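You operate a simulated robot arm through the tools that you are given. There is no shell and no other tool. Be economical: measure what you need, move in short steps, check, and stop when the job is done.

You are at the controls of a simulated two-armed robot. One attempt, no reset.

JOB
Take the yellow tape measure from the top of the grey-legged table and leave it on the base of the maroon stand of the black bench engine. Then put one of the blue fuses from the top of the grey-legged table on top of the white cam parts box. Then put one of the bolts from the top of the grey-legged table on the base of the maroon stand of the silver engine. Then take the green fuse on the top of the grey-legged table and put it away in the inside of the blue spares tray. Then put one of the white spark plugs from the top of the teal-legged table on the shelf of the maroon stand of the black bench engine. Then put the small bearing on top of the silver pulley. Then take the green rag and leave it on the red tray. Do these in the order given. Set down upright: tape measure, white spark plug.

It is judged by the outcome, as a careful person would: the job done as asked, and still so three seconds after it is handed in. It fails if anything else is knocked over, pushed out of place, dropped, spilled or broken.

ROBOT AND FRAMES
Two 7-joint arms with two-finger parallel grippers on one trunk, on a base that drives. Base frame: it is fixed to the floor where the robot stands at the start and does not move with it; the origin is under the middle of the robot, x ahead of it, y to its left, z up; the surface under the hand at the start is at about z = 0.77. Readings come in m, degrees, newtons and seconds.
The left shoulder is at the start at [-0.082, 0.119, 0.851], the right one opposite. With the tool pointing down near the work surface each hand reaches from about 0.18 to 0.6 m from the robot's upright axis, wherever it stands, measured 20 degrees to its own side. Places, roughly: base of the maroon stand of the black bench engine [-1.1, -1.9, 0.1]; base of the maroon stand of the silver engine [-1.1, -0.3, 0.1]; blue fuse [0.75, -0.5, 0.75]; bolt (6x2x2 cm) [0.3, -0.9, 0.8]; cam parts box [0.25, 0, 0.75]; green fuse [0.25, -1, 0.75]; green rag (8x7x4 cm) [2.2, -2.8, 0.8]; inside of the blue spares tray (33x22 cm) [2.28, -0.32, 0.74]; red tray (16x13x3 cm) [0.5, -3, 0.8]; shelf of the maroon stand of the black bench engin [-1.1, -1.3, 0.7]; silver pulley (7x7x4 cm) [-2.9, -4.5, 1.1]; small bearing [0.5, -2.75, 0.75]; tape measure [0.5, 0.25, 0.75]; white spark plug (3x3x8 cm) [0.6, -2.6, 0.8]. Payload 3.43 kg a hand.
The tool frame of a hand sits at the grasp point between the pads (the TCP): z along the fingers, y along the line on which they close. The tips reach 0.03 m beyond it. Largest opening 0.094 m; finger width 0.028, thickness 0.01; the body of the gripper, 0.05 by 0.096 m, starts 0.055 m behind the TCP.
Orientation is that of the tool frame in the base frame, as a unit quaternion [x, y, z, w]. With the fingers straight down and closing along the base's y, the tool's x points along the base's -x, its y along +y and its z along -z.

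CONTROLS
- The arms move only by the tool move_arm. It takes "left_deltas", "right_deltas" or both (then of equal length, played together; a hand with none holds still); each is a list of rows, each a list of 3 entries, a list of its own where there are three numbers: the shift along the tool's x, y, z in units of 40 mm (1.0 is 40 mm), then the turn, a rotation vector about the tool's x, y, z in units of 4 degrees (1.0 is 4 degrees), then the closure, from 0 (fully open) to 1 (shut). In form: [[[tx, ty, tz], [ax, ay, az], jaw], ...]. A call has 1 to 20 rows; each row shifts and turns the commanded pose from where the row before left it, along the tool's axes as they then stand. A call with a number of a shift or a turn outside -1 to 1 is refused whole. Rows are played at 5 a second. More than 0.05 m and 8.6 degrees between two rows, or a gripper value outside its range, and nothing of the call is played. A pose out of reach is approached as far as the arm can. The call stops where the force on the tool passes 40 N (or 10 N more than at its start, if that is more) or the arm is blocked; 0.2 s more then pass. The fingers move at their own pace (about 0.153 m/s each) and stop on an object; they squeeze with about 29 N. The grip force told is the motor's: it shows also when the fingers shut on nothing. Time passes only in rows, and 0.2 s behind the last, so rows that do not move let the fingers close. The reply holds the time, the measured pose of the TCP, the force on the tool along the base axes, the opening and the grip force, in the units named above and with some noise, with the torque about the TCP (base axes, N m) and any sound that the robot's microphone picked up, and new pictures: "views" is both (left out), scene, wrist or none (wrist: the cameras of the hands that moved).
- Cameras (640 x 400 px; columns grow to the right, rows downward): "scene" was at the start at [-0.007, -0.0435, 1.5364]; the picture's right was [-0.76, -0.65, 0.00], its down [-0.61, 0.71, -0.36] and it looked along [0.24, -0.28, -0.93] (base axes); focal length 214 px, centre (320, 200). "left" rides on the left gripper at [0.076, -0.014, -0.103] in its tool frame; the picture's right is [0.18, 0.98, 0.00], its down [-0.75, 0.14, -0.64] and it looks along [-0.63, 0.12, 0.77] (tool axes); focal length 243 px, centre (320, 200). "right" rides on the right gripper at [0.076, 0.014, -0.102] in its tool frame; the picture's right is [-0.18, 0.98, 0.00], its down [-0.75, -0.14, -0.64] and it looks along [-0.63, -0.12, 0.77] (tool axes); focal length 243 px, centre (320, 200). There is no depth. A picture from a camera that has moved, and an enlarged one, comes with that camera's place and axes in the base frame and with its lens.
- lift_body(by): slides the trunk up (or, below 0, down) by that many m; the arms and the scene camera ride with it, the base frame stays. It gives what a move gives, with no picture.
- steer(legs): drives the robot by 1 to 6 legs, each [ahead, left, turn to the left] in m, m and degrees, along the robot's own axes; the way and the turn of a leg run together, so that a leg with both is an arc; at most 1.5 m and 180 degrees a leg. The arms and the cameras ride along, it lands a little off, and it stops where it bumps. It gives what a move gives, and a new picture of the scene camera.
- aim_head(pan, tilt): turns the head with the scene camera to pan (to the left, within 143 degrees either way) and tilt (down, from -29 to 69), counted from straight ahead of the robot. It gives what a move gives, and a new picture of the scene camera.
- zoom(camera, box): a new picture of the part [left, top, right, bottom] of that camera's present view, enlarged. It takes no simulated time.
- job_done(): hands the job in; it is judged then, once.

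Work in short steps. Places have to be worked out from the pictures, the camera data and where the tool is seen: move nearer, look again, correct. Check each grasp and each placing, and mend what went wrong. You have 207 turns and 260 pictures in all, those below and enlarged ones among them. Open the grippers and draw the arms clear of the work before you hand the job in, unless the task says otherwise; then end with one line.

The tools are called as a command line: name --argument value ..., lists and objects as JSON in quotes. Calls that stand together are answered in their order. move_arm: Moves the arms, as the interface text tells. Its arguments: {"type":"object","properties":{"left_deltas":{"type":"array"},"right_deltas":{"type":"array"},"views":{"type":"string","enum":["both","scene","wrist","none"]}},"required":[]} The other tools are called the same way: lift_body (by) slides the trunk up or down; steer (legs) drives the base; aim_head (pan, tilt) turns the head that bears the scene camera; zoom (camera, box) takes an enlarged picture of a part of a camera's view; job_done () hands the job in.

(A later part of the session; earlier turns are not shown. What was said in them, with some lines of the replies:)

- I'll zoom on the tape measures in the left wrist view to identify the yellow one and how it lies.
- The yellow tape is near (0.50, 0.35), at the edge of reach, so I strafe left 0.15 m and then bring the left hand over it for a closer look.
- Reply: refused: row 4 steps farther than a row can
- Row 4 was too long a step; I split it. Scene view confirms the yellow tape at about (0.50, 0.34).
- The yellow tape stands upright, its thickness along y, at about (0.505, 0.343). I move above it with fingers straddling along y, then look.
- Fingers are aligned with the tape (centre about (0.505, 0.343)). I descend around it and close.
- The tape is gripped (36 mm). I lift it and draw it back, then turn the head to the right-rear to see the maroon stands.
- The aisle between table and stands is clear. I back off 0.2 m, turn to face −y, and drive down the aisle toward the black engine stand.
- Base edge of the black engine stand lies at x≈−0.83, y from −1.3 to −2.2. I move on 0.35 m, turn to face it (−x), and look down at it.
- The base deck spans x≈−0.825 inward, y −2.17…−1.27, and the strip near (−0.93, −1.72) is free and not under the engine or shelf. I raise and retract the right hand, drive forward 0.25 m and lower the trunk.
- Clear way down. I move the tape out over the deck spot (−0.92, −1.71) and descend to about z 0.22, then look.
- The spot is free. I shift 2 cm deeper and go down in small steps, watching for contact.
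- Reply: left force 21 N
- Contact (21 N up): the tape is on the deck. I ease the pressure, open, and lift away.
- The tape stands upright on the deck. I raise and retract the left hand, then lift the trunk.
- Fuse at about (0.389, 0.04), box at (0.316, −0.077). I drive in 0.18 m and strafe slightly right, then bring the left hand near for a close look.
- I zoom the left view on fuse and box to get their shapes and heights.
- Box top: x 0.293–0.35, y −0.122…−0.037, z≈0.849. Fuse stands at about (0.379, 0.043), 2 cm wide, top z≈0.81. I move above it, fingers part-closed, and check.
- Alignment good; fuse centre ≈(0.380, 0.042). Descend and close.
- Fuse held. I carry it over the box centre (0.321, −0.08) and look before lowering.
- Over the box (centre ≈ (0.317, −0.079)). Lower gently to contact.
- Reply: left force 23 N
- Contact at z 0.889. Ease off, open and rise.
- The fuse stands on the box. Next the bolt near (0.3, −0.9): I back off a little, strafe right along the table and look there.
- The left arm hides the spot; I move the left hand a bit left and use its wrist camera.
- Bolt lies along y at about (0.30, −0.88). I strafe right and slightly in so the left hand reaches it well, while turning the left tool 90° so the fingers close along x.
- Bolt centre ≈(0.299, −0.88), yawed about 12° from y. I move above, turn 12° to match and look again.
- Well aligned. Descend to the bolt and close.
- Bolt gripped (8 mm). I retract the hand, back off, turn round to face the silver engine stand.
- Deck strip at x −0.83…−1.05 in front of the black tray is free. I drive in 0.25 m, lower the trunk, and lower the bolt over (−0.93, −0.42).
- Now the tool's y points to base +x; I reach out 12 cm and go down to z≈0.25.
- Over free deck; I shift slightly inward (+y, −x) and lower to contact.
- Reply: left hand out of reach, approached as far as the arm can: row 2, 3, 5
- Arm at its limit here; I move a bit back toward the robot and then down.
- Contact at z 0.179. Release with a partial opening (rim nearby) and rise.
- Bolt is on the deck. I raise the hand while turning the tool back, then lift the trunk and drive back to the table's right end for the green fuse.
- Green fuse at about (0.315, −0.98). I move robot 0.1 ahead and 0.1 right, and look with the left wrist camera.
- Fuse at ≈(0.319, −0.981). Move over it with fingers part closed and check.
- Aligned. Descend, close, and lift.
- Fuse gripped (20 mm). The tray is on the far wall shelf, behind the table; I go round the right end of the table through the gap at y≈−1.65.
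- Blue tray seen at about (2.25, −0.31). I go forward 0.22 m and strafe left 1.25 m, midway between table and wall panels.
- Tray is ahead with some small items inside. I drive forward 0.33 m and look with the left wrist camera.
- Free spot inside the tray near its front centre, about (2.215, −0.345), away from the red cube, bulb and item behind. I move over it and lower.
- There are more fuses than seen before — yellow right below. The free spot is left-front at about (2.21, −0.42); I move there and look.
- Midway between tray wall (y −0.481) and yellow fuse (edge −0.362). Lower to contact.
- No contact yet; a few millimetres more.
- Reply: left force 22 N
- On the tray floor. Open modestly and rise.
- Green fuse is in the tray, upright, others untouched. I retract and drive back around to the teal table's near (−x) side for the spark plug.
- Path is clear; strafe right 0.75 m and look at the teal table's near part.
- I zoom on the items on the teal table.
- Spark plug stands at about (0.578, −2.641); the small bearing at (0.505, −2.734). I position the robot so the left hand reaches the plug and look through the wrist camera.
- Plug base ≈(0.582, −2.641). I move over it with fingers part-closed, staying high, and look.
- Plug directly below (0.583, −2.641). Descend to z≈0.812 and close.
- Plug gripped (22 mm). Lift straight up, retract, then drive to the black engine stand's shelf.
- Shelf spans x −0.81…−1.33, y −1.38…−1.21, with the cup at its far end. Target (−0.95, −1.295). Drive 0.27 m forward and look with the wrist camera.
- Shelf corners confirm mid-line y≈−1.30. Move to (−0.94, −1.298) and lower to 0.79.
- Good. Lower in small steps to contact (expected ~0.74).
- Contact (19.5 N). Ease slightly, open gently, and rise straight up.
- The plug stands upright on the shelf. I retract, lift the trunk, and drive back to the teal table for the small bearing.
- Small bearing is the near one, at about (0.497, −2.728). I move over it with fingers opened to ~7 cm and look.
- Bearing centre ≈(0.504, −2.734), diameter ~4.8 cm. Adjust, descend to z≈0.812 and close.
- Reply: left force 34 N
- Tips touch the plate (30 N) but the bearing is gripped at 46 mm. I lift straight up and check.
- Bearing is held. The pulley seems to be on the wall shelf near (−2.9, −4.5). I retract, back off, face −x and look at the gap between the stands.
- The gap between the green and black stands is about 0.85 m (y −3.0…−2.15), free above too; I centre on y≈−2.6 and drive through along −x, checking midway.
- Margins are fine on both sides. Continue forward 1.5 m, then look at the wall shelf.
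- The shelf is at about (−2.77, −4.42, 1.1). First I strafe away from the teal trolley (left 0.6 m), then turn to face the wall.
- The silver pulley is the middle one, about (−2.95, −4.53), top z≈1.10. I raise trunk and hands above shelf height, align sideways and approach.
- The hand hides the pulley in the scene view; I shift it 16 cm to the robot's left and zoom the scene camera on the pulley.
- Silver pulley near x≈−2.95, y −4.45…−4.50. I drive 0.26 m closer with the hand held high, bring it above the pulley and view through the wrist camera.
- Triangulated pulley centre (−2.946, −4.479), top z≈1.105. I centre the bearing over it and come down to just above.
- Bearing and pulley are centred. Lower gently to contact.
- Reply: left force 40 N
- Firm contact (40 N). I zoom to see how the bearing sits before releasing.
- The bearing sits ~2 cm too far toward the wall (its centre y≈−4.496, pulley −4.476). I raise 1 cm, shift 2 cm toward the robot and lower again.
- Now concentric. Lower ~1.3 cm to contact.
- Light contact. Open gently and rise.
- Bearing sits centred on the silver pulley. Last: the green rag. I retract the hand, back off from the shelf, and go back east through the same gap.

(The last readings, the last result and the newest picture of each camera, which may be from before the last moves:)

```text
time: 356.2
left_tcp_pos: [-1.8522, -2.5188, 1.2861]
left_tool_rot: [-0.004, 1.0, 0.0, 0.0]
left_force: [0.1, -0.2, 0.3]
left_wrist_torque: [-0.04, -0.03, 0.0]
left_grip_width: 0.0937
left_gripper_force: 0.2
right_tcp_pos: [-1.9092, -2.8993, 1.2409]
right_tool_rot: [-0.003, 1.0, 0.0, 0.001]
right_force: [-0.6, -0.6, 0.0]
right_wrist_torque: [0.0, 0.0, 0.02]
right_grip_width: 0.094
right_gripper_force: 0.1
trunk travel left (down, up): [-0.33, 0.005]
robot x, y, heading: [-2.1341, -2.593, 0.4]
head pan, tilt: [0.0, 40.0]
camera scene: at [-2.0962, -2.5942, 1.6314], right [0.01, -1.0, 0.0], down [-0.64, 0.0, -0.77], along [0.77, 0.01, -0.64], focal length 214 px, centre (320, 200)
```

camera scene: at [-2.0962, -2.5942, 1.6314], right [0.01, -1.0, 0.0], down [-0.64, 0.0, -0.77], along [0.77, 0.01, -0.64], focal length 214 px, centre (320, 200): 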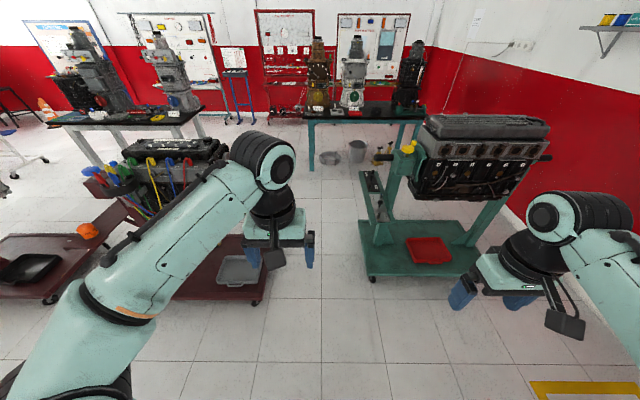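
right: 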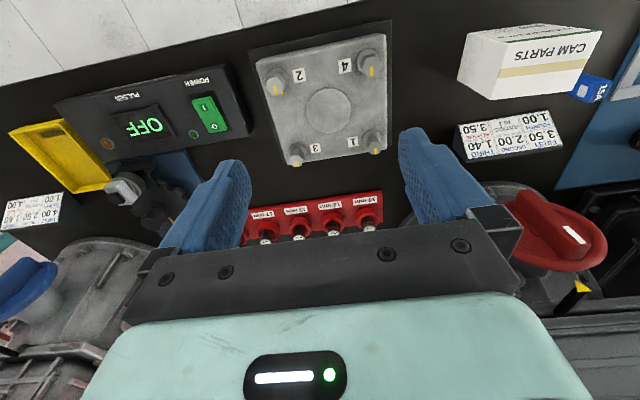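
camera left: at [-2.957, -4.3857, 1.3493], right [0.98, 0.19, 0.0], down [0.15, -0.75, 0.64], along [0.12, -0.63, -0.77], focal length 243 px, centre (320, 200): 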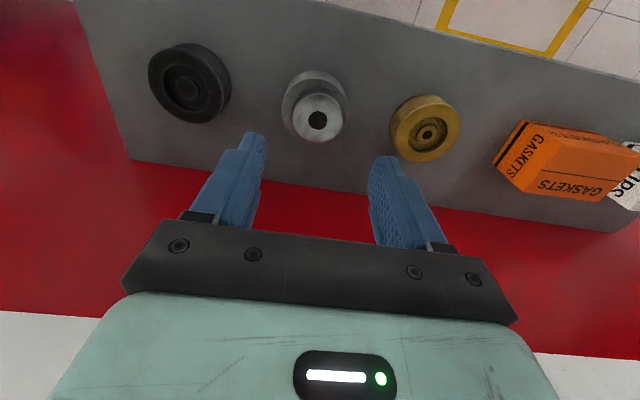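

Gap is clear. I restore the earlier compact arm posture (lower trunk and hands) and check the right elbow clearance before driving through.

move_arm --left_deltas '[[[0, 0, 1], [0, 0, 0], 0], [[0, 0, 1], [0, 0, 0], 0], [[0, 0, 1], [0, 0, 0], 0], [[0, 0, 1], [0, 0, 0], 0], [[0, 0, 1], [0, 0, 0], 0], [[0, 0, 1], [0, 0, 0], 0]]' --right_deltas '[[[0, 0.8, 0.8], [0, 0, 0], 0], [[0, 0.8, 0.8], [0, 0, 0], 0], [[0, 0.4, 0.4], [0, 0, 0], 0], [[-0.5, 0, 0], [0, 0, 0], 0], [[-0.5, 0, 0], [0, 0, 0], 0], [[0, 0, 0], [0, 0, 0], 0]]' --views "none"

lift_body --by -0.055

aim_head --pan -50 --tilt 55

```text
time: 357.6
left_tcp_pos: [-1.8522, -2.5189, 1.0448]
left_tool_rot: [-0.003, 1.0, 0.0, 0.0]
left_force: [0.3, 0.6, 0.2]
left_wrist_torque: [-0.01, 0.0, -0.04]
left_grip_width: 0.0938
left_gripper_force: 0.1
right_tcp_pos: [-1.8699, -2.8204, 1.1608]
right_tool_rot: [-0.003, 1.0, 0.0, 0.001]
right_force: [0.6, -0.5, -0.2]
right_wrist_torque: [0.01, 0.04, -0.01]
right_grip_width: 0.0938
right_gripper_force: 0.1
trunk travel left (down, up): [-0.33, 0.005]
robot x, y, heading: [-2.1373, -2.5942, 0.5]
head pan, tilt: [0.0, 40.0]
```

```text
time: 358.6
left_tcp_pos: [-1.8504, -2.5194, 0.9911]
left_tool_rot: [-0.003, 1.0, -0.001, 0.0]
left_force: [0.0, -0.1, 0.1]
left_wrist_torque: [0.03, -0.01, 0.04]
left_grip_width: 0.0941
left_gripper_force: 0.1
right_tcp_pos: [-1.8701, -2.8187, 1.1051]
right_tool_rot: [-0.003, 1.0, 0.0, 0.001]
right_force: [0.3, -0.4, -0.2]
right_wrist_torque: [0.02, -0.02, -0.01]
right_grip_width: 0.0938
right_gripper_force: 0.0
trunk travel left (down, up): [-0.275, 0.06]
robot x, y, heading: [-2.1346, -2.5951, 0.3]
head pan, tilt: [0.0, 40.0]
```

```text
time: 359.8
left_tcp_pos: [-1.8523, -2.5182, 0.9903]
left_tool_rot: [-0.003, 1.0, 0.0, 0.0]
left_force: [0.1, 0.2, -0.2]
left_wrist_torque: [-0.02, -0.02, 0.01]
left_grip_width: 0.094
left_gripper_force: 0.0
right_tcp_pos: [-1.8694, -2.819, 1.1065]
right_tool_rot: [-0.003, 1.0, 0.0, 0.001]
right_force: [0.1, 0.5, -1.0]
right_wrist_torque: [0.0, 0.04, 0.01]
right_grip_width: 0.0943
right_gripper_force: 0.1
trunk travel left (down, up): [-0.275, 0.06]
robot x, y, heading: [-2.1371, -2.5951, 0.5]
head pan, tilt: [-50.0, 55.0]
camera scene: at [-2.1338, -2.6497, 1.5518], right [-0.76, -0.65, 0.0], down [-0.53, 0.62, -0.57], along [0.37, -0.44, -0.82], focal length 214 px, centre (320, 200)
```

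scene: 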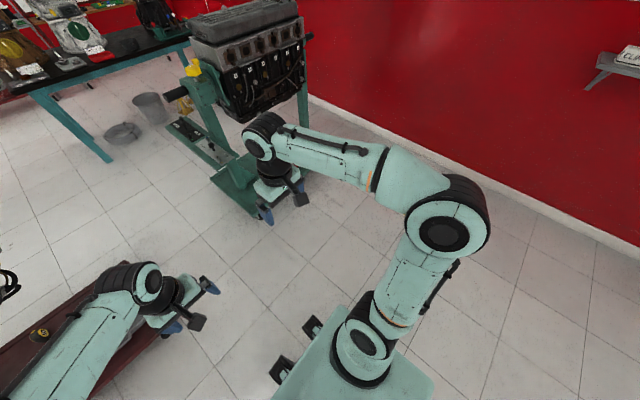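

Right elbow would pass close to the green stand's engine, so I mirror my first-pass posture: left hand outward and up, right hand inward.

move_arm --left_deltas '[[[0, 1, -0.5], [0, 0, 0], 0], [[0, 1, -0.5], [0, 0, 0], 0], [[0, 1, -0.5], [0, 0, 0], 0], [[0, 1, -0.5], [0, 0, 0], 0], [[0, 1, -0.5], [0, 0, 0], 0], [[0, 0.5, -0.4], [0, 0, 0], 0], [[0, 0, 0], [0, 0, 0], 0]]' --right_deltas '[[[0, 0, 0], [0, 0, 0], 0], [[0, 0, 0], [0, 0, 0], 0], [[0, 1, 0.5], [0, 0, 0], 0], [[0, 1, 0.5], [0, 0, 0], 0], [[0, 1, 0.5], [0, 0, 0], 0], [[0, 1, 0.5], [0, 0, 0], 0], [[0, 0.3, 0.5], [0, 0, 0], 0]]' --views "scene"

```text
time: 361.4
left_tcp_pos: [-1.8529, -2.2986, 1.1062]
left_tool_rot: [-0.002, 1.0, 0.0, 0.0]
left_force: [-0.6, 0.6, 0.3]
left_wrist_torque: [0.04, 0.02, -0.03]
left_grip_width: 0.0939
left_gripper_force: 0.0
right_tcp_pos: [-1.8701, -2.6472, 1.0052]
right_tool_rot: [-0.004, 1.0, 0.0, 0.002]
right_force: [-0.3, -0.2, 0.0]
right_wrist_torque: [0.01, 0.02, 0.0]
right_grip_width: 0.0941
right_gripper_force: 0.1
trunk travel left (down, up): [-0.275, 0.06]
robot x, y, heading: [-2.1412, -2.5962, 0.7]
head pan, tilt: [-50.0, 55.0]
camera scene: at [-2.1339, -2.65, 1.5518], right [-0.76, -0.65, 0.0], down [-0.53, 0.62, -0.57], along [0.37, -0.44, -0.82], focal length 214 px, centre (320, 200)
```

scene: 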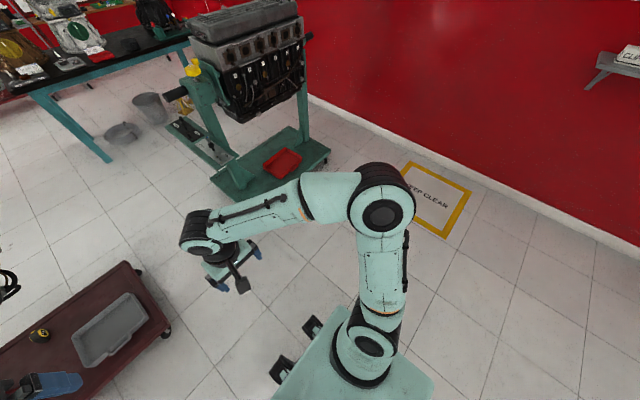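

Elbow now clears (~−2.98 vs −3.08). Drive through the gap eastward.

steer --legs '[[0.1, 0, -0.5], [1.5, 0, 0], [0.25, 0, 0]]'

aim_head --pan 15 --tilt 25

```text
time: 370.9
left_tcp_pos: [0.0013, -2.3368, 1.1059]
left_tool_rot: [0.015, 1.0, 0.0, 0.0]
left_force: [0.3, -0.4, 0.1]
left_wrist_torque: [0.02, 0.01, 0.02]
left_grip_width: 0.0942
left_gripper_force: 0.1
right_tcp_pos: [-0.0282, -2.6841, 1.0051]
right_tool_rot: [0.014, 1.0, 0.0, 0.001]
right_force: [0.5, -0.3, 0.1]
right_wrist_torque: [0.01, 0.02, -0.02]
right_grip_width: 0.094
right_gripper_force: 0.0
trunk travel left (down, up): [-0.275, 0.06]
robot x, y, heading: [-0.2928, -2.6211, -1.8]
head pan, tilt: [-50.0, 55.0]
camera scene: at [-0.292, -2.678, 1.5517], right [-0.78, -0.62, 0.0], down [-0.51, 0.64, -0.57], along [0.36, -0.45, -0.82], focal length 214 px, centre (320, 200)
```

scene: 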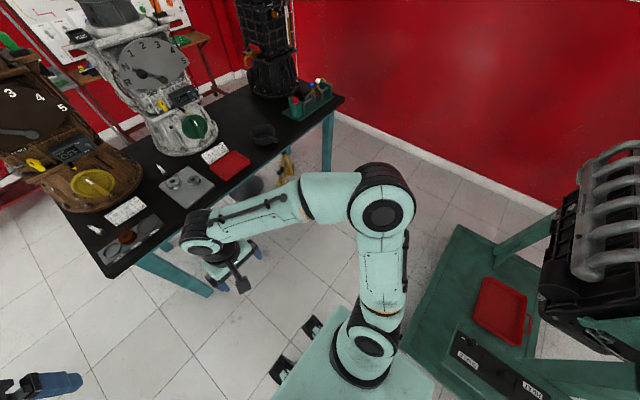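

```text
time: 372.3
left_tcp_pos: [0.0015, -2.3372, 1.1081]
left_tool_rot: [0.015, 1.0, 0.0, 0.0]
left_force: [0.1, -0.5, -0.1]
left_wrist_torque: [0.01, -0.02, -0.02]
left_grip_width: 0.0941
left_gripper_force: 0.1
right_tcp_pos: [-0.029, -2.6834, 1.0052]
right_tool_rot: [0.015, 1.0, 0.0, 0.002]
right_force: [0.0, 0.3, 0.2]
right_wrist_torque: [-0.01, -0.01, 0.0]
right_grip_width: 0.094
right_gripper_force: 0.0
trunk travel left (down, up): [-0.275, 0.06]
robot x, y, heading: [-0.291, -2.6199, -1.8]
head pan, tilt: [15.0, 25.0]
camera scene: at [-0.2475, -2.6003, 1.5958], right [0.23, -0.97, 0.0], down [-0.41, -0.1, -0.91], along [0.88, 0.21, -0.42], focal length 214 px, centre (320, 200)
```

scene: 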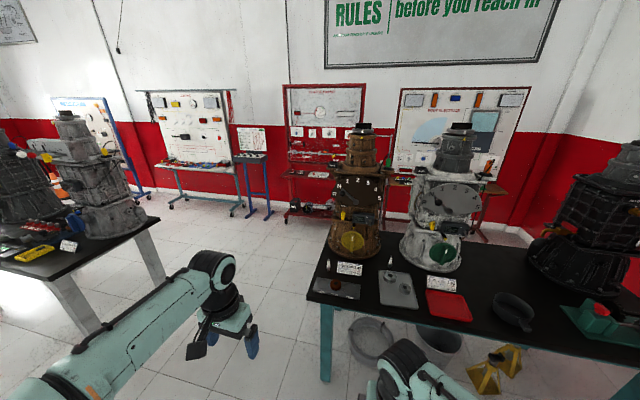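

Through. Now I go round the teal table's north side to its far side, where the rag should lie near (2.2, −2.8).

steer --legs '[[0, 0.87, 1.8], [1.5, 0, 0], [0.4, 0, 0]]'

aim_head --pan -50 --tilt 35

```text
time: 389.7
left_tcp_pos: [1.9384, -1.4714, 1.1073]
left_tool_rot: [0.011, 1.0, 0.0, 0.0]
left_force: [0.4, 0.7, 0.9]
left_wrist_torque: [-0.02, 0.02, 0.01]
left_grip_width: 0.094
left_gripper_force: 0.1
right_tcp_pos: [1.9107, -1.8199, 1.0047]
right_tool_rot: [0.011, 1.0, 0.0, 0.0]
right_force: [-0.3, 1.5, 0.1]
right_wrist_torque: [-0.01, 0.01, -0.01]
right_grip_width: 0.0938
right_gripper_force: 0.2
trunk travel left (down, up): [-0.275, 0.06]
robot x, y, heading: [1.6444, -1.7606, -1.2]
head pan, tilt: [15.0, 25.0]
camera scene: at [1.691, -1.7372, 1.5958], right [0.24, -0.97, 0.0], down [-0.41, -0.1, -0.91], along [0.88, 0.22, -0.42], focal length 214 px, centre (320, 200)
```

scene: 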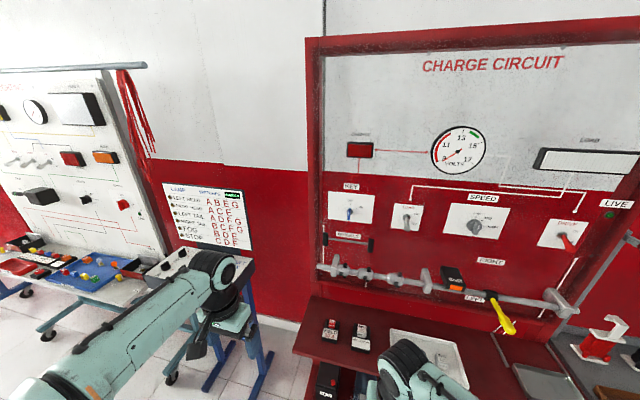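

```text
time: 391.0
left_tcp_pos: [1.9371, -1.4723, 1.1063]
left_tool_rot: [0.012, 1.0, 0.0, 0.001]
left_force: [0.7, 0.3, 1.0]
left_wrist_torque: [0.01, -0.02, -0.03]
left_grip_width: 0.0938
left_gripper_force: 0.1
right_tcp_pos: [1.9108, -1.8196, 1.0051]
right_tool_rot: [0.011, 1.0, 0.001, 0.001]
right_force: [0.0, -0.2, 0.0]
right_wrist_torque: [-0.04, 0.01, -0.02]
right_grip_width: 0.0939
right_gripper_force: 0.0
trunk travel left (down, up): [-0.275, 0.06]
robot x, y, heading: [1.6461, -1.7601, -1.4]
head pan, tilt: [-50.0, 35.0]
camera scene: at [1.6564, -1.8277, 1.58], right [-0.78, -0.63, 0.0], down [-0.36, 0.45, -0.82], along [0.51, -0.64, -0.57], focal length 214 px, centre (320, 200)
```

scene: 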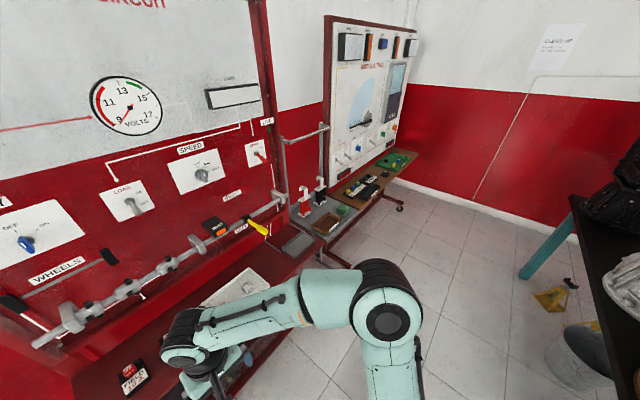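

I zoom to identify the green rag on the wall shelves.

zoom --camera "scene" --box '[270, 130, 430, 250]'

```text
3.33 times, centred on (350, 190) of scene
camera zoom: at [1.6564, -1.8277, 1.58], right [-0.78, -0.63, 0.0], down [-0.36, 0.45, -0.82], along [0.51, -0.64, -0.57], focal length 715 px, centre (220, 233)
```

zoom: 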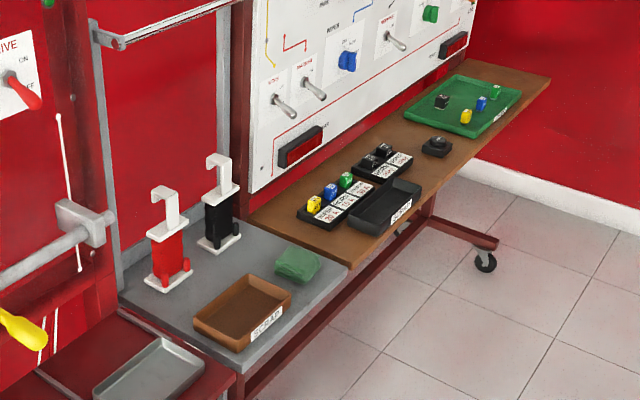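

Green rag is at about (2.20, −2.74) on the grey bench, beside the scrap tray. I restore hand spacing, retract a bit, and strafe right to face it.

move_arm --left_deltas '[[[0.5, 0, 0], [0, 0, 0], 0], [[0.5, 0, 0], [0, 0, 0], 0], [[0.5, -1, 0], [0, 0, 0], 0], [[0.5, -1, 0], [0, 0, 0], 0], [[0, -1, 0], [0, 0, 0], 0], [[0, -1, 0], [0, 0, 0], 0]]' --right_deltas '[[[0.5, -1, -0.5], [0, 0, 0], 0], [[0.5, -1, -0.5], [0, 0, 0], 0], [[0.5, -1, -0.5], [0, 0, 0], 0], [[0.5, -1, -0.5], [0, 0, 0], 0], [[0.5, 0, -0.5], [0, 0, 0], 0], [[0, 0, 0], [0, 0, 0], 0]]' --views "none"

steer --legs '[[0, -1.07, 1.3]]'

aim_head --pan 10 --tilt 45

```text
time: 392.4
left_tcp_pos: [1.8561, -1.6333, 1.1071]
left_tool_rot: [0.011, 1.0, 0.0, 0.0]
left_force: [-0.7, 0.1, -1.2]
left_wrist_torque: [-0.01, 0.0, -0.01]
left_grip_width: 0.0942
left_gripper_force: 0.2
right_tcp_pos: [1.8068, -1.9781, 1.105]
right_tool_rot: [0.01, 1.0, 0.0, 0.001]
right_force: [0.8, 0.3, 0.4]
right_wrist_torque: [0.01, -0.01, 0.01]
right_grip_width: 0.0938
right_gripper_force: 0.1
trunk travel left (down, up): [-0.275, 0.06]
robot x, y, heading: [1.6466, -1.7606, -1.4]
head pan, tilt: [-50.0, 35.0]
```

```text
time: 401.9
left_tcp_pos: [1.8368, -2.6814, 1.1066]
left_tool_rot: [0.008, 1.0, 0.0, 0.0]
left_force: [-0.1, -0.1, -0.1]
left_wrist_torque: [0.0, -0.02, 0.0]
left_grip_width: 0.0942
left_gripper_force: 0.0
right_tcp_pos: [1.7883, -3.0288, 1.1067]
right_tool_rot: [0.007, 1.0, 0.0, 0.001]
right_force: [-0.3, 0.1, 0.2]
right_wrist_torque: [0.0, -0.03, -0.02]
right_grip_width: 0.0942
right_gripper_force: 0.1
trunk travel left (down, up): [-0.275, 0.06]
robot x, y, heading: [1.6288, -2.807, -0.9]
head pan, tilt: [-50.0, 35.0]
camera scene: at [1.6378, -2.8792, 1.58], right [-0.78, -0.63, 0.0], down [-0.36, 0.44, -0.82], along [0.52, -0.64, -0.57], focal length 214 px, centre (320, 200)
```

scene: 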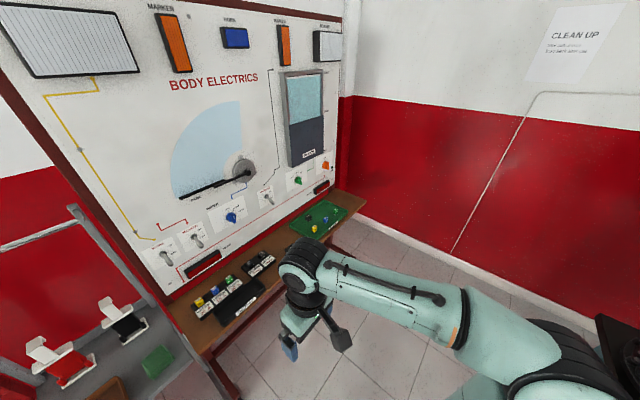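

```text
time: 403.2
left_tcp_pos: [1.8361, -2.681, 1.1061]
left_tool_rot: [0.008, 1.0, 0.0, 0.001]
left_force: [0.0, -1.0, -0.5]
left_wrist_torque: [0.0, 0.0, -0.01]
left_grip_width: 0.094
left_gripper_force: 0.0
right_tcp_pos: [1.7885, -3.028, 1.1071]
right_tool_rot: [0.007, 1.0, 0.0, 0.001]
right_force: [0.9, -0.1, 0.5]
right_wrist_torque: [0.0, 0.0, 0.01]
right_grip_width: 0.0939
right_gripper_force: 0.1
trunk travel left (down, up): [-0.275, 0.06]
robot x, y, heading: [1.6277, -2.8111, -0.9]
head pan, tilt: [10.0, 45.0]
camera scene: at [1.6624, -2.7981, 1.5652], right [0.16, -0.99, 0.0], down [-0.7, -0.11, -0.71], along [0.7, 0.11, -0.71], focal length 214 px, centre (320, 200)
```

scene: 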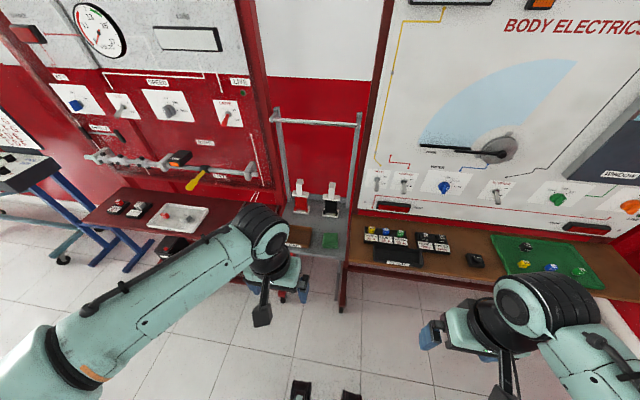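

Rag at ≈(2.193, −2.755). I move in 0.12 m and look with the left wrist camera.

steer --legs '[[0.12, -0.04, 0.9]]'

move_arm --left_deltas '[[[-0.8, 0, 0], [0, 0, 0], 0], [[-0.8, 0, 0.8], [0, 0, 0], 0], [[0, 0, 1], [0, 0, 0], 0], [[0, 0, 1], [0, 0, 0], 0]]' --views "wrist"

```text
time: 404.5
left_tcp_pos: [1.9492, -2.7191, 1.1058]
left_tool_rot: [0.0, 1.0, 0.0, 0.0]
left_force: [0.3, 0.3, 0.2]
left_wrist_torque: [0.07, 0.0, 0.0]
left_grip_width: 0.0939
left_gripper_force: 0.1
right_tcp_pos: [1.9063, -3.065, 1.1063]
right_tool_rot: [0.0, 1.0, 0.0, 0.001]
right_force: [-0.5, -0.3, -0.2]
right_wrist_torque: [0.0, 0.0, 0.04]
right_grip_width: 0.0937
right_gripper_force: 0.1
trunk travel left (down, up): [-0.275, 0.06]
robot x, y, heading: [1.7419, -2.8497, -0.1]
head pan, tilt: [10.0, 45.0]
camera scene: at [1.7773, -2.8378, 1.5651], right [0.17, -0.98, 0.0], down [-0.7, -0.12, -0.71], along [0.7, 0.12, -0.71], focal length 214 px, centre (320, 200)
```

scene: 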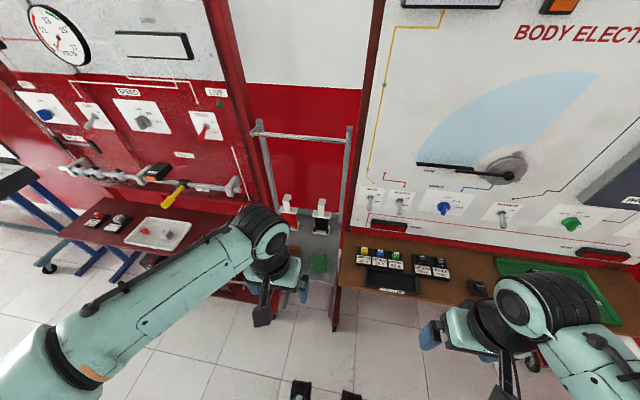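

```text
time: 405.5
left_tcp_pos: [2.0129, -2.7183, 0.9932]
left_tool_rot: [0.0, 1.0, -0.001, 0.001]
left_force: [0.1, -0.2, 0.4]
left_wrist_torque: [-0.05, -0.01, -0.01]
left_grip_width: 0.094
left_gripper_force: 0.0
right_tcp_pos: [1.9083, -3.0651, 1.1067]
right_tool_rot: [-0.001, 1.0, 0.0, 0.002]
right_force: [0.1, 0.4, 0.7]
right_wrist_torque: [0.0, -0.01, -0.02]
right_grip_width: 0.0938
right_gripper_force: 0.0
trunk travel left (down, up): [-0.275, 0.06]
robot x, y, heading: [1.7405, -2.8509, 0.0]
head pan, tilt: [10.0, 45.0]
camera left: at [1.9368, -2.7324, 1.0969], right [-0.18, 0.98, 0.0], down [0.75, 0.14, 0.64], along [0.63, 0.12, -0.77], focal length 243 px, centre (320, 200)
```

left: 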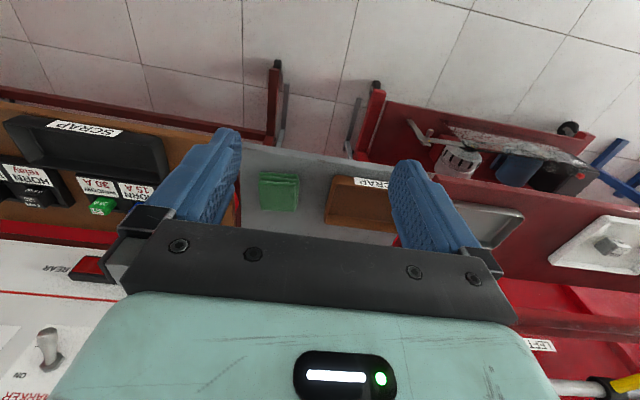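

Rag centre ≈(2.188, −2.753), ~6.5 cm wide in y. I move above it at z≈0.88 fully open.

move_arm --left_deltas '[[[-1, -0.2, 0], [0, 0, 0], 0], [[-1, -0.2, 0], [0, 0, 0], 0], [[-1, -0.2, 0], [0, 0, 0], 0], [[-1, -0.2, 0.5], [0, 0, 0], 0], [[-0.3, -0.07, 1], [0, 0, 0], 0], [[0, 0, 1], [0, 0, 0], 0]]' --views "wrist"

```text
time: 406.9
left_tcp_pos: [2.1879, -2.7565, 0.895]
left_tool_rot: [0.0, 1.0, -0.001, 0.001]
left_force: [0.0, 1.0, -0.3]
left_wrist_torque: [0.01, 0.0, 0.02]
left_grip_width: 0.0936
left_gripper_force: 0.0
right_tcp_pos: [1.9069, -3.0661, 1.1055]
right_tool_rot: [-0.001, 1.0, 0.0, 0.001]
right_force: [0.7, -0.5, -0.4]
right_wrist_torque: [-0.03, -0.02, 0.01]
right_grip_width: 0.0939
right_gripper_force: 0.1
trunk travel left (down, up): [-0.275, 0.06]
robot x, y, heading: [1.7393, -2.851, -0.0]
head pan, tilt: [10.0, 45.0]
camera left: at [2.1116, -2.77, 0.998], right [-0.18, 0.98, 0.0], down [0.75, 0.14, 0.64], along [0.63, 0.12, -0.77], focal length 243 px, centre (320, 200)
```

left: 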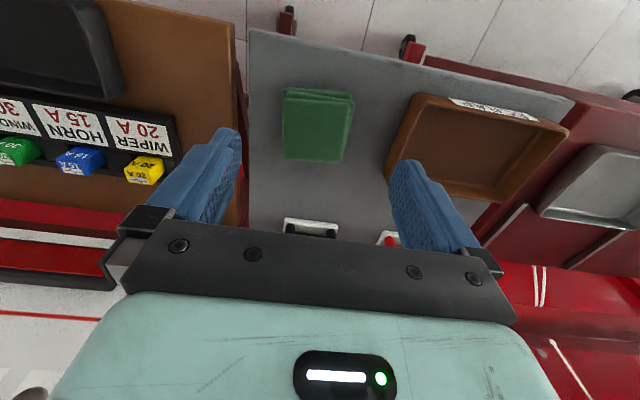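

Rag centre ≈(2.205, −2.755). Shift 1.7 cm deeper, descend to z≈0.793, close.

move_arm --left_deltas '[[[-0.4, 0.03, 0.6], [0, 0, 0], 0.12], [[0, 0, 0.8], [0, 0, 0], 0.12], [[0, 0, 0.8], [0, 0, 0], 0.12], [[0, 0, 0.35], [0, 0, 0], 0.12], [[0, 0, 0], [0, 0, 0], 1], [[0, 0, 0], [0, 0, 0], 1], [[0, 0, 0], [0, 0, 0], 1]]' --views "wrist"

```text
time: 408.5
left_tcp_pos: [2.201, -2.7517, 0.7912]
left_tool_rot: [0.0, 1.0, -0.001, 0.001]
left_force: [0.6, -0.9, 3.1]
left_wrist_torque: [-0.08, 0.01, 0.09]
left_grip_width: 0.0694
left_gripper_force: 29.0
right_tcp_pos: [1.9068, -3.0658, 1.1061]
right_tool_rot: [-0.001, 1.0, 0.0, 0.001]
right_force: [-0.7, -0.1, -0.2]
right_wrist_torque: [0.01, 0.0, -0.02]
right_grip_width: 0.0942
right_gripper_force: 0.1
trunk travel left (down, up): [-0.275, 0.06]
robot x, y, heading: [1.7413, -2.8506, 0.2]
head pan, tilt: [10.0, 45.0]
camera left: at [2.1254, -2.7666, 0.8943], right [-0.18, 0.98, 0.0], down [0.75, 0.14, 0.64], along [0.63, 0.12, -0.77], focal length 243 px, centre (320, 200)
```

left: 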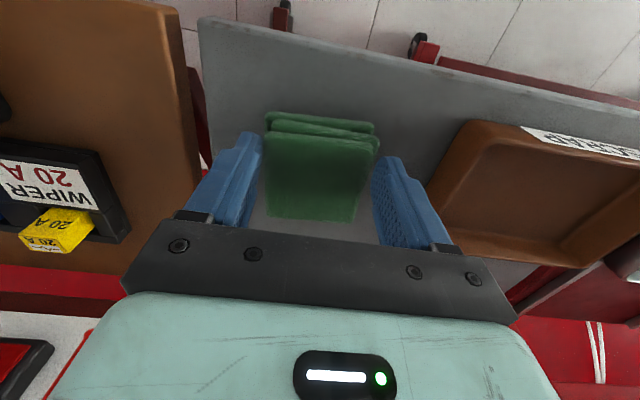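

Gripped at 69 mm. Lift and verify.

move_arm --left_deltas '[[[0, 0, -0.6], [0, 0, 0], 1], [[0, 0, -1], [0, 0, 0], 1], [[0, 0, -1], [0, 0, 0], 1], [[0, 0, -1], [0, 0, 0], 1], [[0, 0, -1], [0, 0, 0], 1]]' --views "wrist"

```text
time: 409.7
left_tcp_pos: [2.2004, -2.7556, 0.9781]
left_tool_rot: [0.0, 1.0, 0.0, -0.001]
left_force: [-0.1, -0.4, 0.4]
left_wrist_torque: [0.01, 0.0, 0.01]
left_grip_width: 0.0694
left_gripper_force: 29.1
right_tcp_pos: [1.9064, -3.0655, 1.1063]
right_tool_rot: [-0.001, 1.0, 0.0, 0.001]
right_force: [-0.5, -1.0, 0.3]
right_wrist_torque: [0.0, 0.02, -0.02]
right_grip_width: 0.0943
right_gripper_force: 0.1
trunk travel left (down, up): [-0.275, 0.06]
robot x, y, heading: [1.7418, -2.8526, -0.0]
head pan, tilt: [10.0, 45.0]
camera left: at [2.1235, -2.7693, 1.082], right [-0.18, 0.98, 0.0], down [0.75, 0.14, 0.64], along [0.63, 0.12, -0.77], focal length 243 px, centre (320, 200)
```

left: 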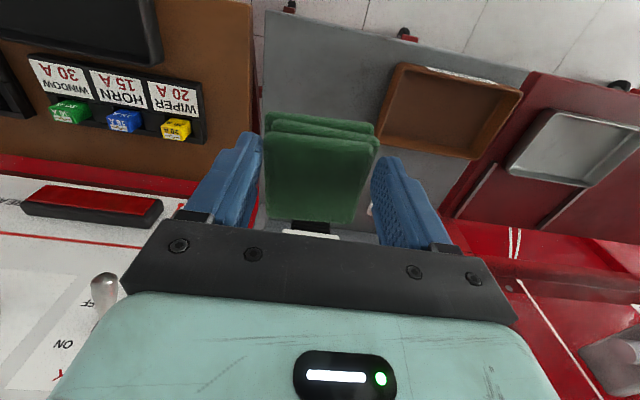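

Rag is held. I retract and go back around to the teal table's west side, facing the red tray.

move_arm --left_deltas '[[[1, 0, -0.3], [0, 0, 0], 1], [[1, 0, -0.3], [0, 0, 0], 1], [[1, 0.4, 0], [0, 0, 0], 1]]' --views "none"

steer --legs '[[-0.11, 0, 0], [0, 1.08, 0], [-1.4, 0, 0], [-0.25, 0, 0]]'

```text
time: 410.5
left_tcp_pos: [2.0798, -2.7363, 1.0033]
left_tool_rot: [0.0, 1.0, 0.0, 0.001]
left_force: [-0.6, 0.1, -1.0]
left_wrist_torque: [-0.02, -0.01, 0.01]
left_grip_width: 0.0692
left_gripper_force: 28.7
right_tcp_pos: [1.9055, -3.0648, 1.1071]
right_tool_rot: [0.0, 1.0, 0.001, 0.002]
right_force: [-0.8, -0.1, -0.5]
right_wrist_torque: [-0.02, -0.02, 0.0]
right_grip_width: 0.094
right_gripper_force: 0.0
trunk travel left (down, up): [-0.275, 0.06]
robot x, y, heading: [1.7404, -2.8506, 0.1]
head pan, tilt: [10.0, 45.0]
```

```text
time: 428.8
left_tcp_pos: [0.3277, -1.648, 1.0032]
left_tool_rot: [0.022, 1.0, 0.0, 0.0]
left_force: [0.1, 0.1, 0.0]
left_wrist_torque: [0.02, 0.01, -0.01]
left_grip_width: 0.0688
left_gripper_force: 28.8
right_tcp_pos: [0.1388, -1.9689, 1.1057]
right_tool_rot: [0.023, 1.0, 0.0, 0.001]
right_force: [-0.1, 0.3, -0.3]
right_wrist_torque: [0.0, -0.02, 0.0]
right_grip_width: 0.0938
right_gripper_force: 0.1
trunk travel left (down, up): [-0.275, 0.06]
robot x, y, heading: [-0.0144, -1.7521, -2.6]
head pan, tilt: [10.0, 45.0]
camera scene: at [0.0202, -1.7353, 1.5653], right [0.13, -0.99, 0.0], down [-0.7, -0.09, -0.71], along [0.7, 0.09, -0.71], focal length 214 px, centre (320, 200)
```

scene: 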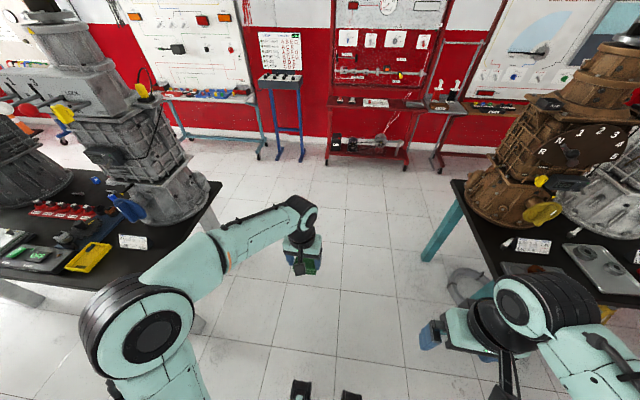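

Strafe right 1.25 m along the table edge, correcting heading, then look through the wrist camera.

steer --legs '[[0, -0.3, 2.6], [0, -0.98, 0]]'

move_arm --left_deltas '[[[0, 0, 0], [0, 0, 0], 1]]' --views "wrist"

```text
time: 440.5
left_tcp_pos: [0.3151, -2.9027, 1.0034]
left_tool_rot: [0.005, 1.0, 0.0, 0.001]
left_force: [-0.1, -0.6, -0.2]
left_wrist_torque: [-0.01, 0.01, 0.01]
left_grip_width: 0.0688
left_gripper_force: 28.4
right_tcp_pos: [0.1385, -3.2304, 1.1059]
right_tool_rot: [0.005, 1.0, 0.0, 0.001]
right_force: [-0.3, -0.4, 0.1]
right_wrist_torque: [-0.01, -0.01, 0.01]
right_grip_width: 0.0941
right_gripper_force: 0.0
trunk travel left (down, up): [-0.275, 0.06]
robot x, y, heading: [-0.0197, -3.0136, -0.5]
head pan, tilt: [10.0, 45.0]
camera scene: at [0.0114, -3.001, 1.5652], right [0.16, -0.99, 0.0], down [-0.7, -0.12, -0.71], along [0.7, 0.12, -0.71], focal length 214 px, centre (320, 200)
```

scene: 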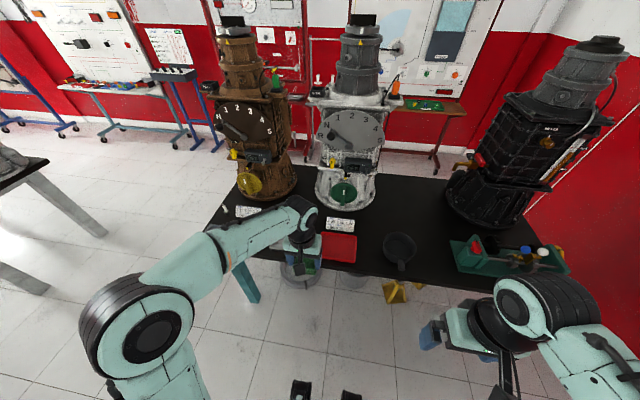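

```text
time: 440.9
left_tcp_pos: [0.3163, -2.9024, 1.0033]
left_tool_rot: [0.005, 1.0, 0.0, 0.001]
left_force: [-1.3, -0.3, -0.8]
left_wrist_torque: [-0.04, 0.01, 0.01]
left_grip_width: 0.0689
left_gripper_force: 28.7
right_tcp_pos: [0.1393, -3.2312, 1.1081]
right_tool_rot: [0.004, 1.0, 0.0, 0.001]
right_force: [0.4, 0.6, 0.3]
right_wrist_torque: [-0.02, 0.02, 0.03]
right_grip_width: 0.0942
right_gripper_force: 0.1
trunk travel left (down, up): [-0.275, 0.06]
robot x, y, heading: [-0.0233, -3.012, -0.5]
head pan, tilt: [10.0, 45.0]
camera left: at [0.2398, -2.9161, 1.106], right [-0.17, 0.98, 0.0], down [0.75, 0.13, 0.64], along [0.63, 0.11, -0.77], focal length 243 px, centre (320, 200)
```

left: 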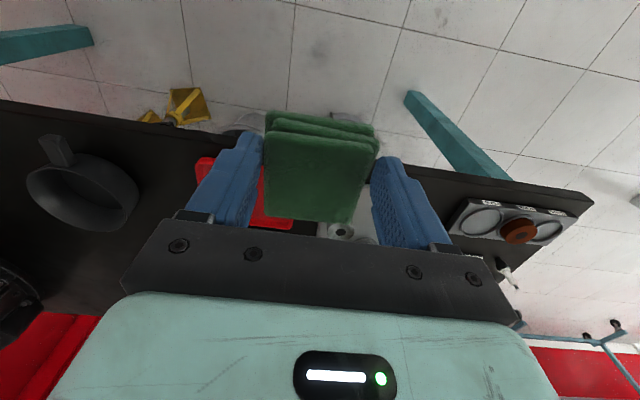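

Red tray centre ≈(0.514, −2.995). Drive 0.08 m in, then bring the rag over the tray.

steer --legs '[[0.08, 0, 0.4]]'

move_arm --left_deltas '[[[-0.7, -0.8, 0], [0, 0, 0], 1], [[-0.8, -0.8, 0], [0, 0, 0], 1], [[-0.8, -0.6, 0], [0, 0, 0], 1], [[-0.6, 0, 0.5], [0, 0, 0], 1], [[0, 0, 0.8], [0, 0, 0], 1]]' --views "both"

```text
time: 441.9
left_tcp_pos: [0.3922, -2.9017, 1.0015]
left_tool_rot: [0.002, 1.0, -0.001, 0.001]
left_force: [0.6, 0.7, 0.9]
left_wrist_torque: [-0.01, 0.01, 0.02]
left_grip_width: 0.0691
left_gripper_force: 28.9
right_tcp_pos: [0.2187, -3.2291, 1.1056]
right_tool_rot: [0.002, 1.0, 0.0, 0.0]
right_force: [0.1, -0.3, 0.2]
right_wrist_torque: [0.0, 0.01, -0.01]
right_grip_width: 0.0941
right_gripper_force: 0.1
trunk travel left (down, up): [-0.275, 0.06]
robot x, y, heading: [0.0573, -3.0146, -0.1]
head pan, tilt: [10.0, 45.0]
camera scene: at [0.0895, -3.0013, 1.5651], right [0.17, -0.99, 0.0], down [-0.7, -0.12, -0.71], along [0.7, 0.12, -0.71], focal length 214 px, centre (320, 200)
```

scene: 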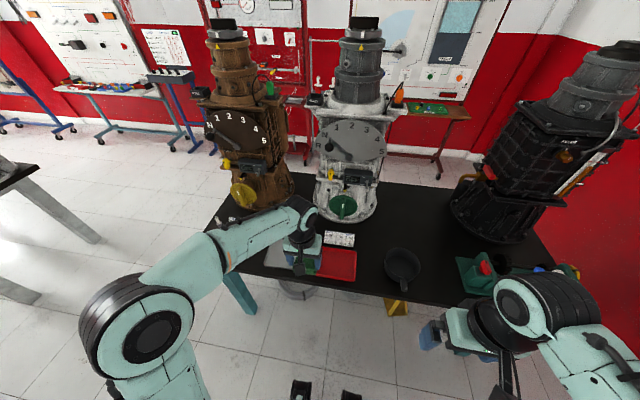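

```text
time: 443.1
left_tcp_pos: [0.5067, -2.989, 0.9519]
left_tool_rot: [0.002, 1.0, 0.0, 0.0]
left_force: [0.7, 0.1, -1.4]
left_wrist_torque: [-0.03, -0.04, 0.01]
left_grip_width: 0.0688
left_gripper_force: 28.7
right_tcp_pos: [0.2171, -3.2292, 1.1052]
right_tool_rot: [0.002, 1.0, -0.001, 0.002]
right_force: [-0.8, -0.5, 0.3]
right_wrist_torque: [-0.03, -0.02, -0.03]
right_grip_width: 0.0939
right_gripper_force: 0.1
trunk travel left (down, up): [-0.275, 0.06]
robot x, y, heading: [0.0519, -3.0129, -0.2]
head pan, tilt: [10.0, 45.0]
camera scene: at [0.0886, -3.0013, 1.5652], right [0.17, -0.99, 0.0], down [-0.7, -0.12, -0.71], along [0.7, 0.12, -0.71], focal length 214 px, centre (320, 200)
camera left: at [0.4312, -3.002, 1.0546], right [-0.18, 0.98, 0.0], down [0.75, 0.14, 0.64], along [0.63, 0.12, -0.77], focal length 243 px, centre (320, 200)
```

scene: 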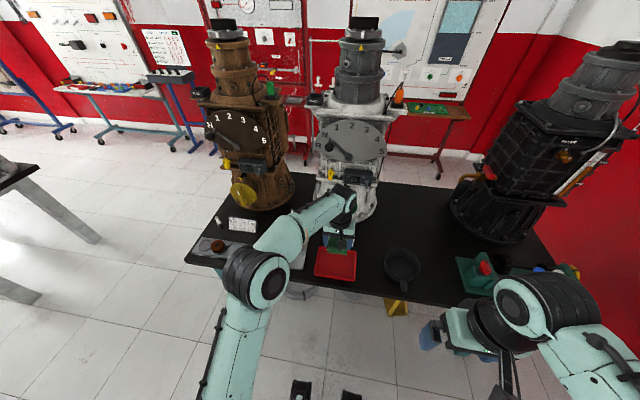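
left: 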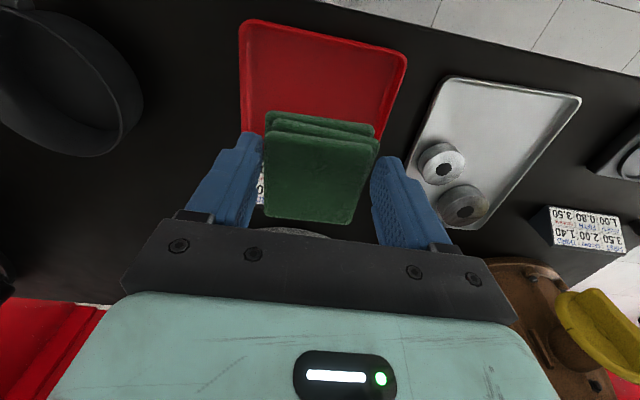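

Centred over the tray (centre ≈(0.513, −2.99)). Lower to just above.

move_arm --left_deltas '[[[0, 0, 1], [0, 0, 0], 1], [[0, 0, 1], [0, 0, 0], 1], [[0, 0, 0.8], [0, 0, 0], 1], [[0, 0, 0.25], [0, 0, 0], 1], [[0, 0, 0.2], [0, 0, 0], 1], [[0, 0, 0], [0, 0, 0], 1]]' --views "wrist"

```text
time: 444.5
left_tcp_pos: [0.5071, -2.9897, 0.8247]
left_tool_rot: [0.001, 1.0, -0.001, 0.004]
left_force: [-3.1, 2.1, 23.1]
left_wrist_torque: [0.33, 0.19, 0.05]
left_grip_width: 0.0688
left_gripper_force: 28.6
right_tcp_pos: [0.2159, -3.2303, 1.1065]
right_tool_rot: [0.002, 1.0, 0.0, 0.002]
right_force: [0.3, -0.1, -0.9]
right_wrist_torque: [0.0, 0.0, -0.03]
right_grip_width: 0.0938
right_gripper_force: 0.0
trunk travel left (down, up): [-0.275, 0.06]
robot x, y, heading: [0.0539, -3.0158, -0.2]
head pan, tilt: [10.0, 45.0]
camera left: at [0.4313, -3.0028, 0.9274], right [-0.18, 0.98, 0.0], down [0.75, 0.14, 0.65], along [0.64, 0.11, -0.76], focal length 243 px, centre (320, 200)
```

left: 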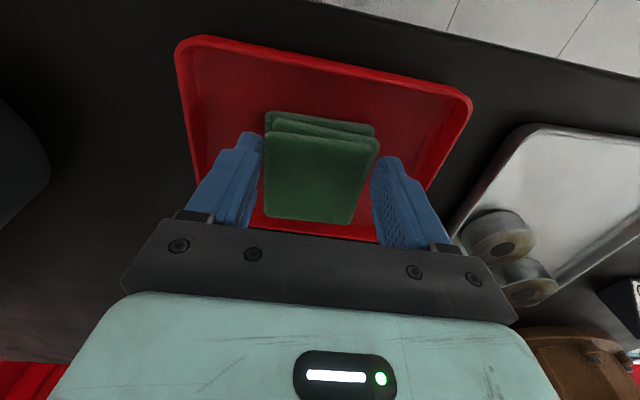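

Rag rests in the tray. Ease off, open, and rise.

move_arm --left_deltas '[[[0, 0, -0.08], [0, 0, 0], 1], [[0, 0, 0], [0, 0, 0], 0.15], [[0, 0, 0], [0, 0, 0], 0.1], [[0, 0, -0.5], [0, 0, 0], 0.1], [[0, 0, -1], [0, 0, 0], 0.1], [[0, 0, -1], [0, 0, 0], 0], [[0, 0, -1], [0, 0, 0], 0]]' --views "wrist"

```text
time: 446.1
left_tcp_pos: [0.5059, -2.9904, 0.9643]
left_tool_rot: [0.002, 1.0, -0.001, 0.0]
left_force: [-0.8, 0.1, 0.2]
left_wrist_torque: [0.02, -0.02, -0.01]
left_grip_width: 0.094
left_gripper_force: 0.0
right_tcp_pos: [0.2168, -3.23, 1.1071]
right_tool_rot: [0.002, 1.0, 0.0, 0.001]
right_force: [0.0, -0.2, -0.4]
right_wrist_torque: [0.01, 0.01, 0.03]
right_grip_width: 0.0941
right_gripper_force: 0.0
trunk travel left (down, up): [-0.275, 0.06]
robot x, y, heading: [0.0518, -3.0141, -0.5]
head pan, tilt: [10.0, 45.0]
camera left: at [0.4302, -3.0037, 1.0682], right [-0.18, 0.98, 0.0], down [0.75, 0.14, 0.64], along [0.63, 0.11, -0.77], focal length 243 px, centre (320, 200)
```

left: 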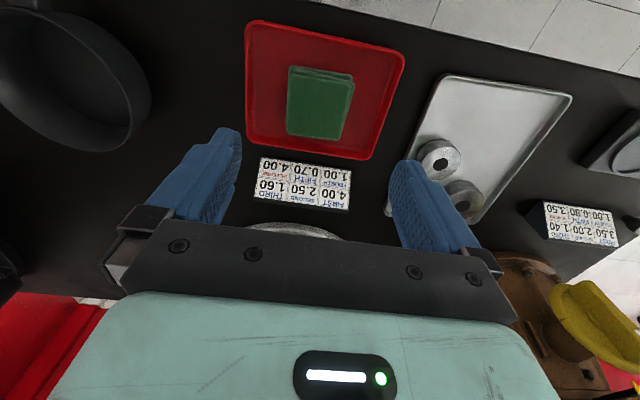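

The rag is in the red tray. I retract the arm, back off, and check the black stand (tape, plug) from here.

move_arm --left_deltas '[[[1, 0, -0.3], [0, 0, 0], 0], [[1, 0.4, 0], [0, 0, 0], 0], [[1, 0.4, 0], [0, 0, 0], 0], [[0.8, 0, 0], [0, 0, 0], 0]]' --views "none"

steer --legs '[[-0.15, 0.3, 0]]'

aim_head --pan 130 --tilt 40

zoom --camera "scene" --box '[220, 100, 480, 270]'

```text
time: 447.1
left_tcp_pos: [0.3533, -2.9568, 0.975]
left_tool_rot: [0.001, 1.0, 0.001, 0.001]
left_force: [0.0, 0.2, 0.0]
left_wrist_torque: [-0.02, 0.0, 0.02]
left_grip_width: 0.0938
left_gripper_force: 0.2
right_tcp_pos: [0.2175, -3.2307, 1.1066]
right_tool_rot: [0.002, 1.0, 0.0, 0.001]
right_force: [0.5, 0.1, 0.7]
right_wrist_torque: [-0.02, 0.02, -0.01]
right_grip_width: 0.0937
right_gripper_force: 0.0
trunk travel left (down, up): [-0.275, 0.06]
robot x, y, heading: [0.0546, -3.0161, -0.3]
head pan, tilt: [10.0, 45.0]
```

```text
time: 450.3
left_tcp_pos: [0.2027, -2.6572, 0.9758]
left_tool_rot: [0.002, 1.0, 0.001, -0.001]
left_force: [0.0, -0.5, -1.0]
left_wrist_torque: [-0.01, 0.0, 0.02]
left_grip_width: 0.0942
left_gripper_force: 0.1
right_tcp_pos: [0.0664, -2.9284, 1.1074]
right_tool_rot: [0.002, 1.0, 0.0, 0.001]
right_force: [-1.1, 0.4, -0.1]
right_wrist_torque: [0.0, -0.01, 0.0]
right_grip_width: 0.0939
right_gripper_force: 0.0
trunk travel left (down, up): [-0.275, 0.06]
robot x, y, heading: [-0.0995, -2.7154, -0.0]
head pan, tilt: [10.0, 45.0]
camera scene: at [-0.0624, -2.7001, 1.5652], right [0.17, -0.99, 0.0], down [-0.7, -0.12, -0.71], along [0.7, 0.12, -0.71], focal length 214 px, centre (320, 200)
```

scene: 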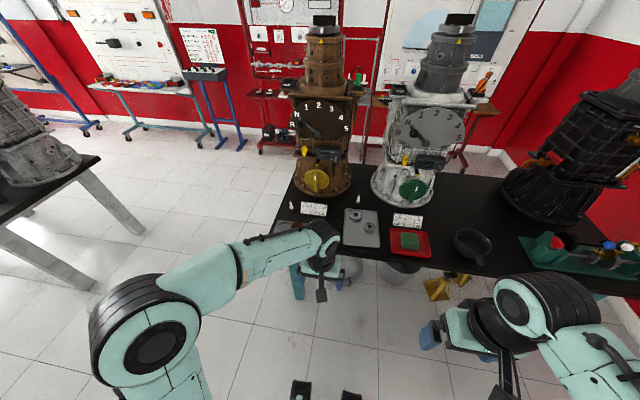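

```text
time: 452.3
left_tcp_pos: [0.2023, -2.6546, 0.9765]
left_tool_rot: [0.002, 1.0, 0.0, 0.0]
left_force: [0.2, 0.1, -0.7]
left_wrist_torque: [0.0, -0.01, 0.02]
left_grip_width: 0.0941
left_gripper_force: 0.1
right_tcp_pos: [0.0668, -2.9289, 1.1066]
right_tool_rot: [0.002, 1.0, 0.0, 0.0]
right_force: [0.0, -0.2, -0.3]
right_wrist_torque: [-0.03, -0.01, -0.02]
right_grip_width: 0.0941
right_gripper_force: 0.0
trunk travel left (down, up): [-0.275, 0.06]
robot x, y, heading: [-0.0968, -2.7186, -0.4]
head pan, tilt: [130.0, 40.0]
camera scene: at [-0.1967, -2.6486, 1.5725], right [0.77, 0.64, 0.0], down [0.41, -0.49, -0.77], along [-0.49, 0.59, -0.64], focal length 214 px, centre (320, 200)
```

scene: 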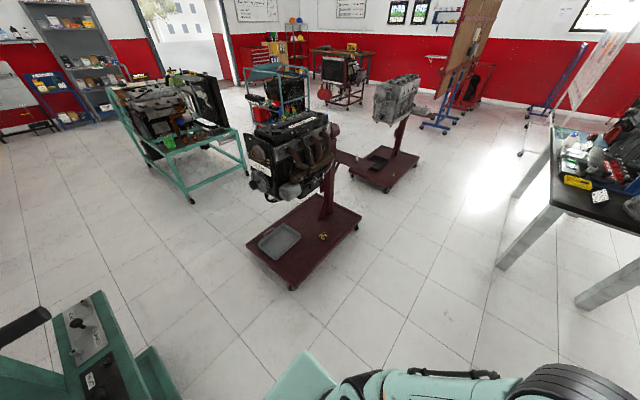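

```text
2.35 times, centred on (350, 185) of scene
camera zoom: at [-0.1967, -2.6486, 1.5725], right [0.77, 0.64, 0.0], down [0.41, -0.49, -0.77], along [-0.49, 0.59, -0.64], focal length 505 px, centre (249, 235)
```

zoom: 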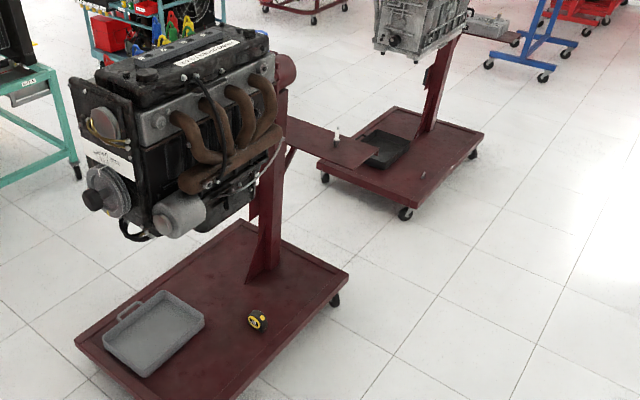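

Everything checks out: the tape is upright on the deck, the plug upright on the shelf, the bolt on the silver stand's base and the rag in the tray. Grippers are open and the arms clear, so I hand in.

job_done

```text
The job is handed in.
```

I did all seven placements in the order you gave and handed the job in with both grippers open and the arms clear; nothing was seen or heard to be knocked over.
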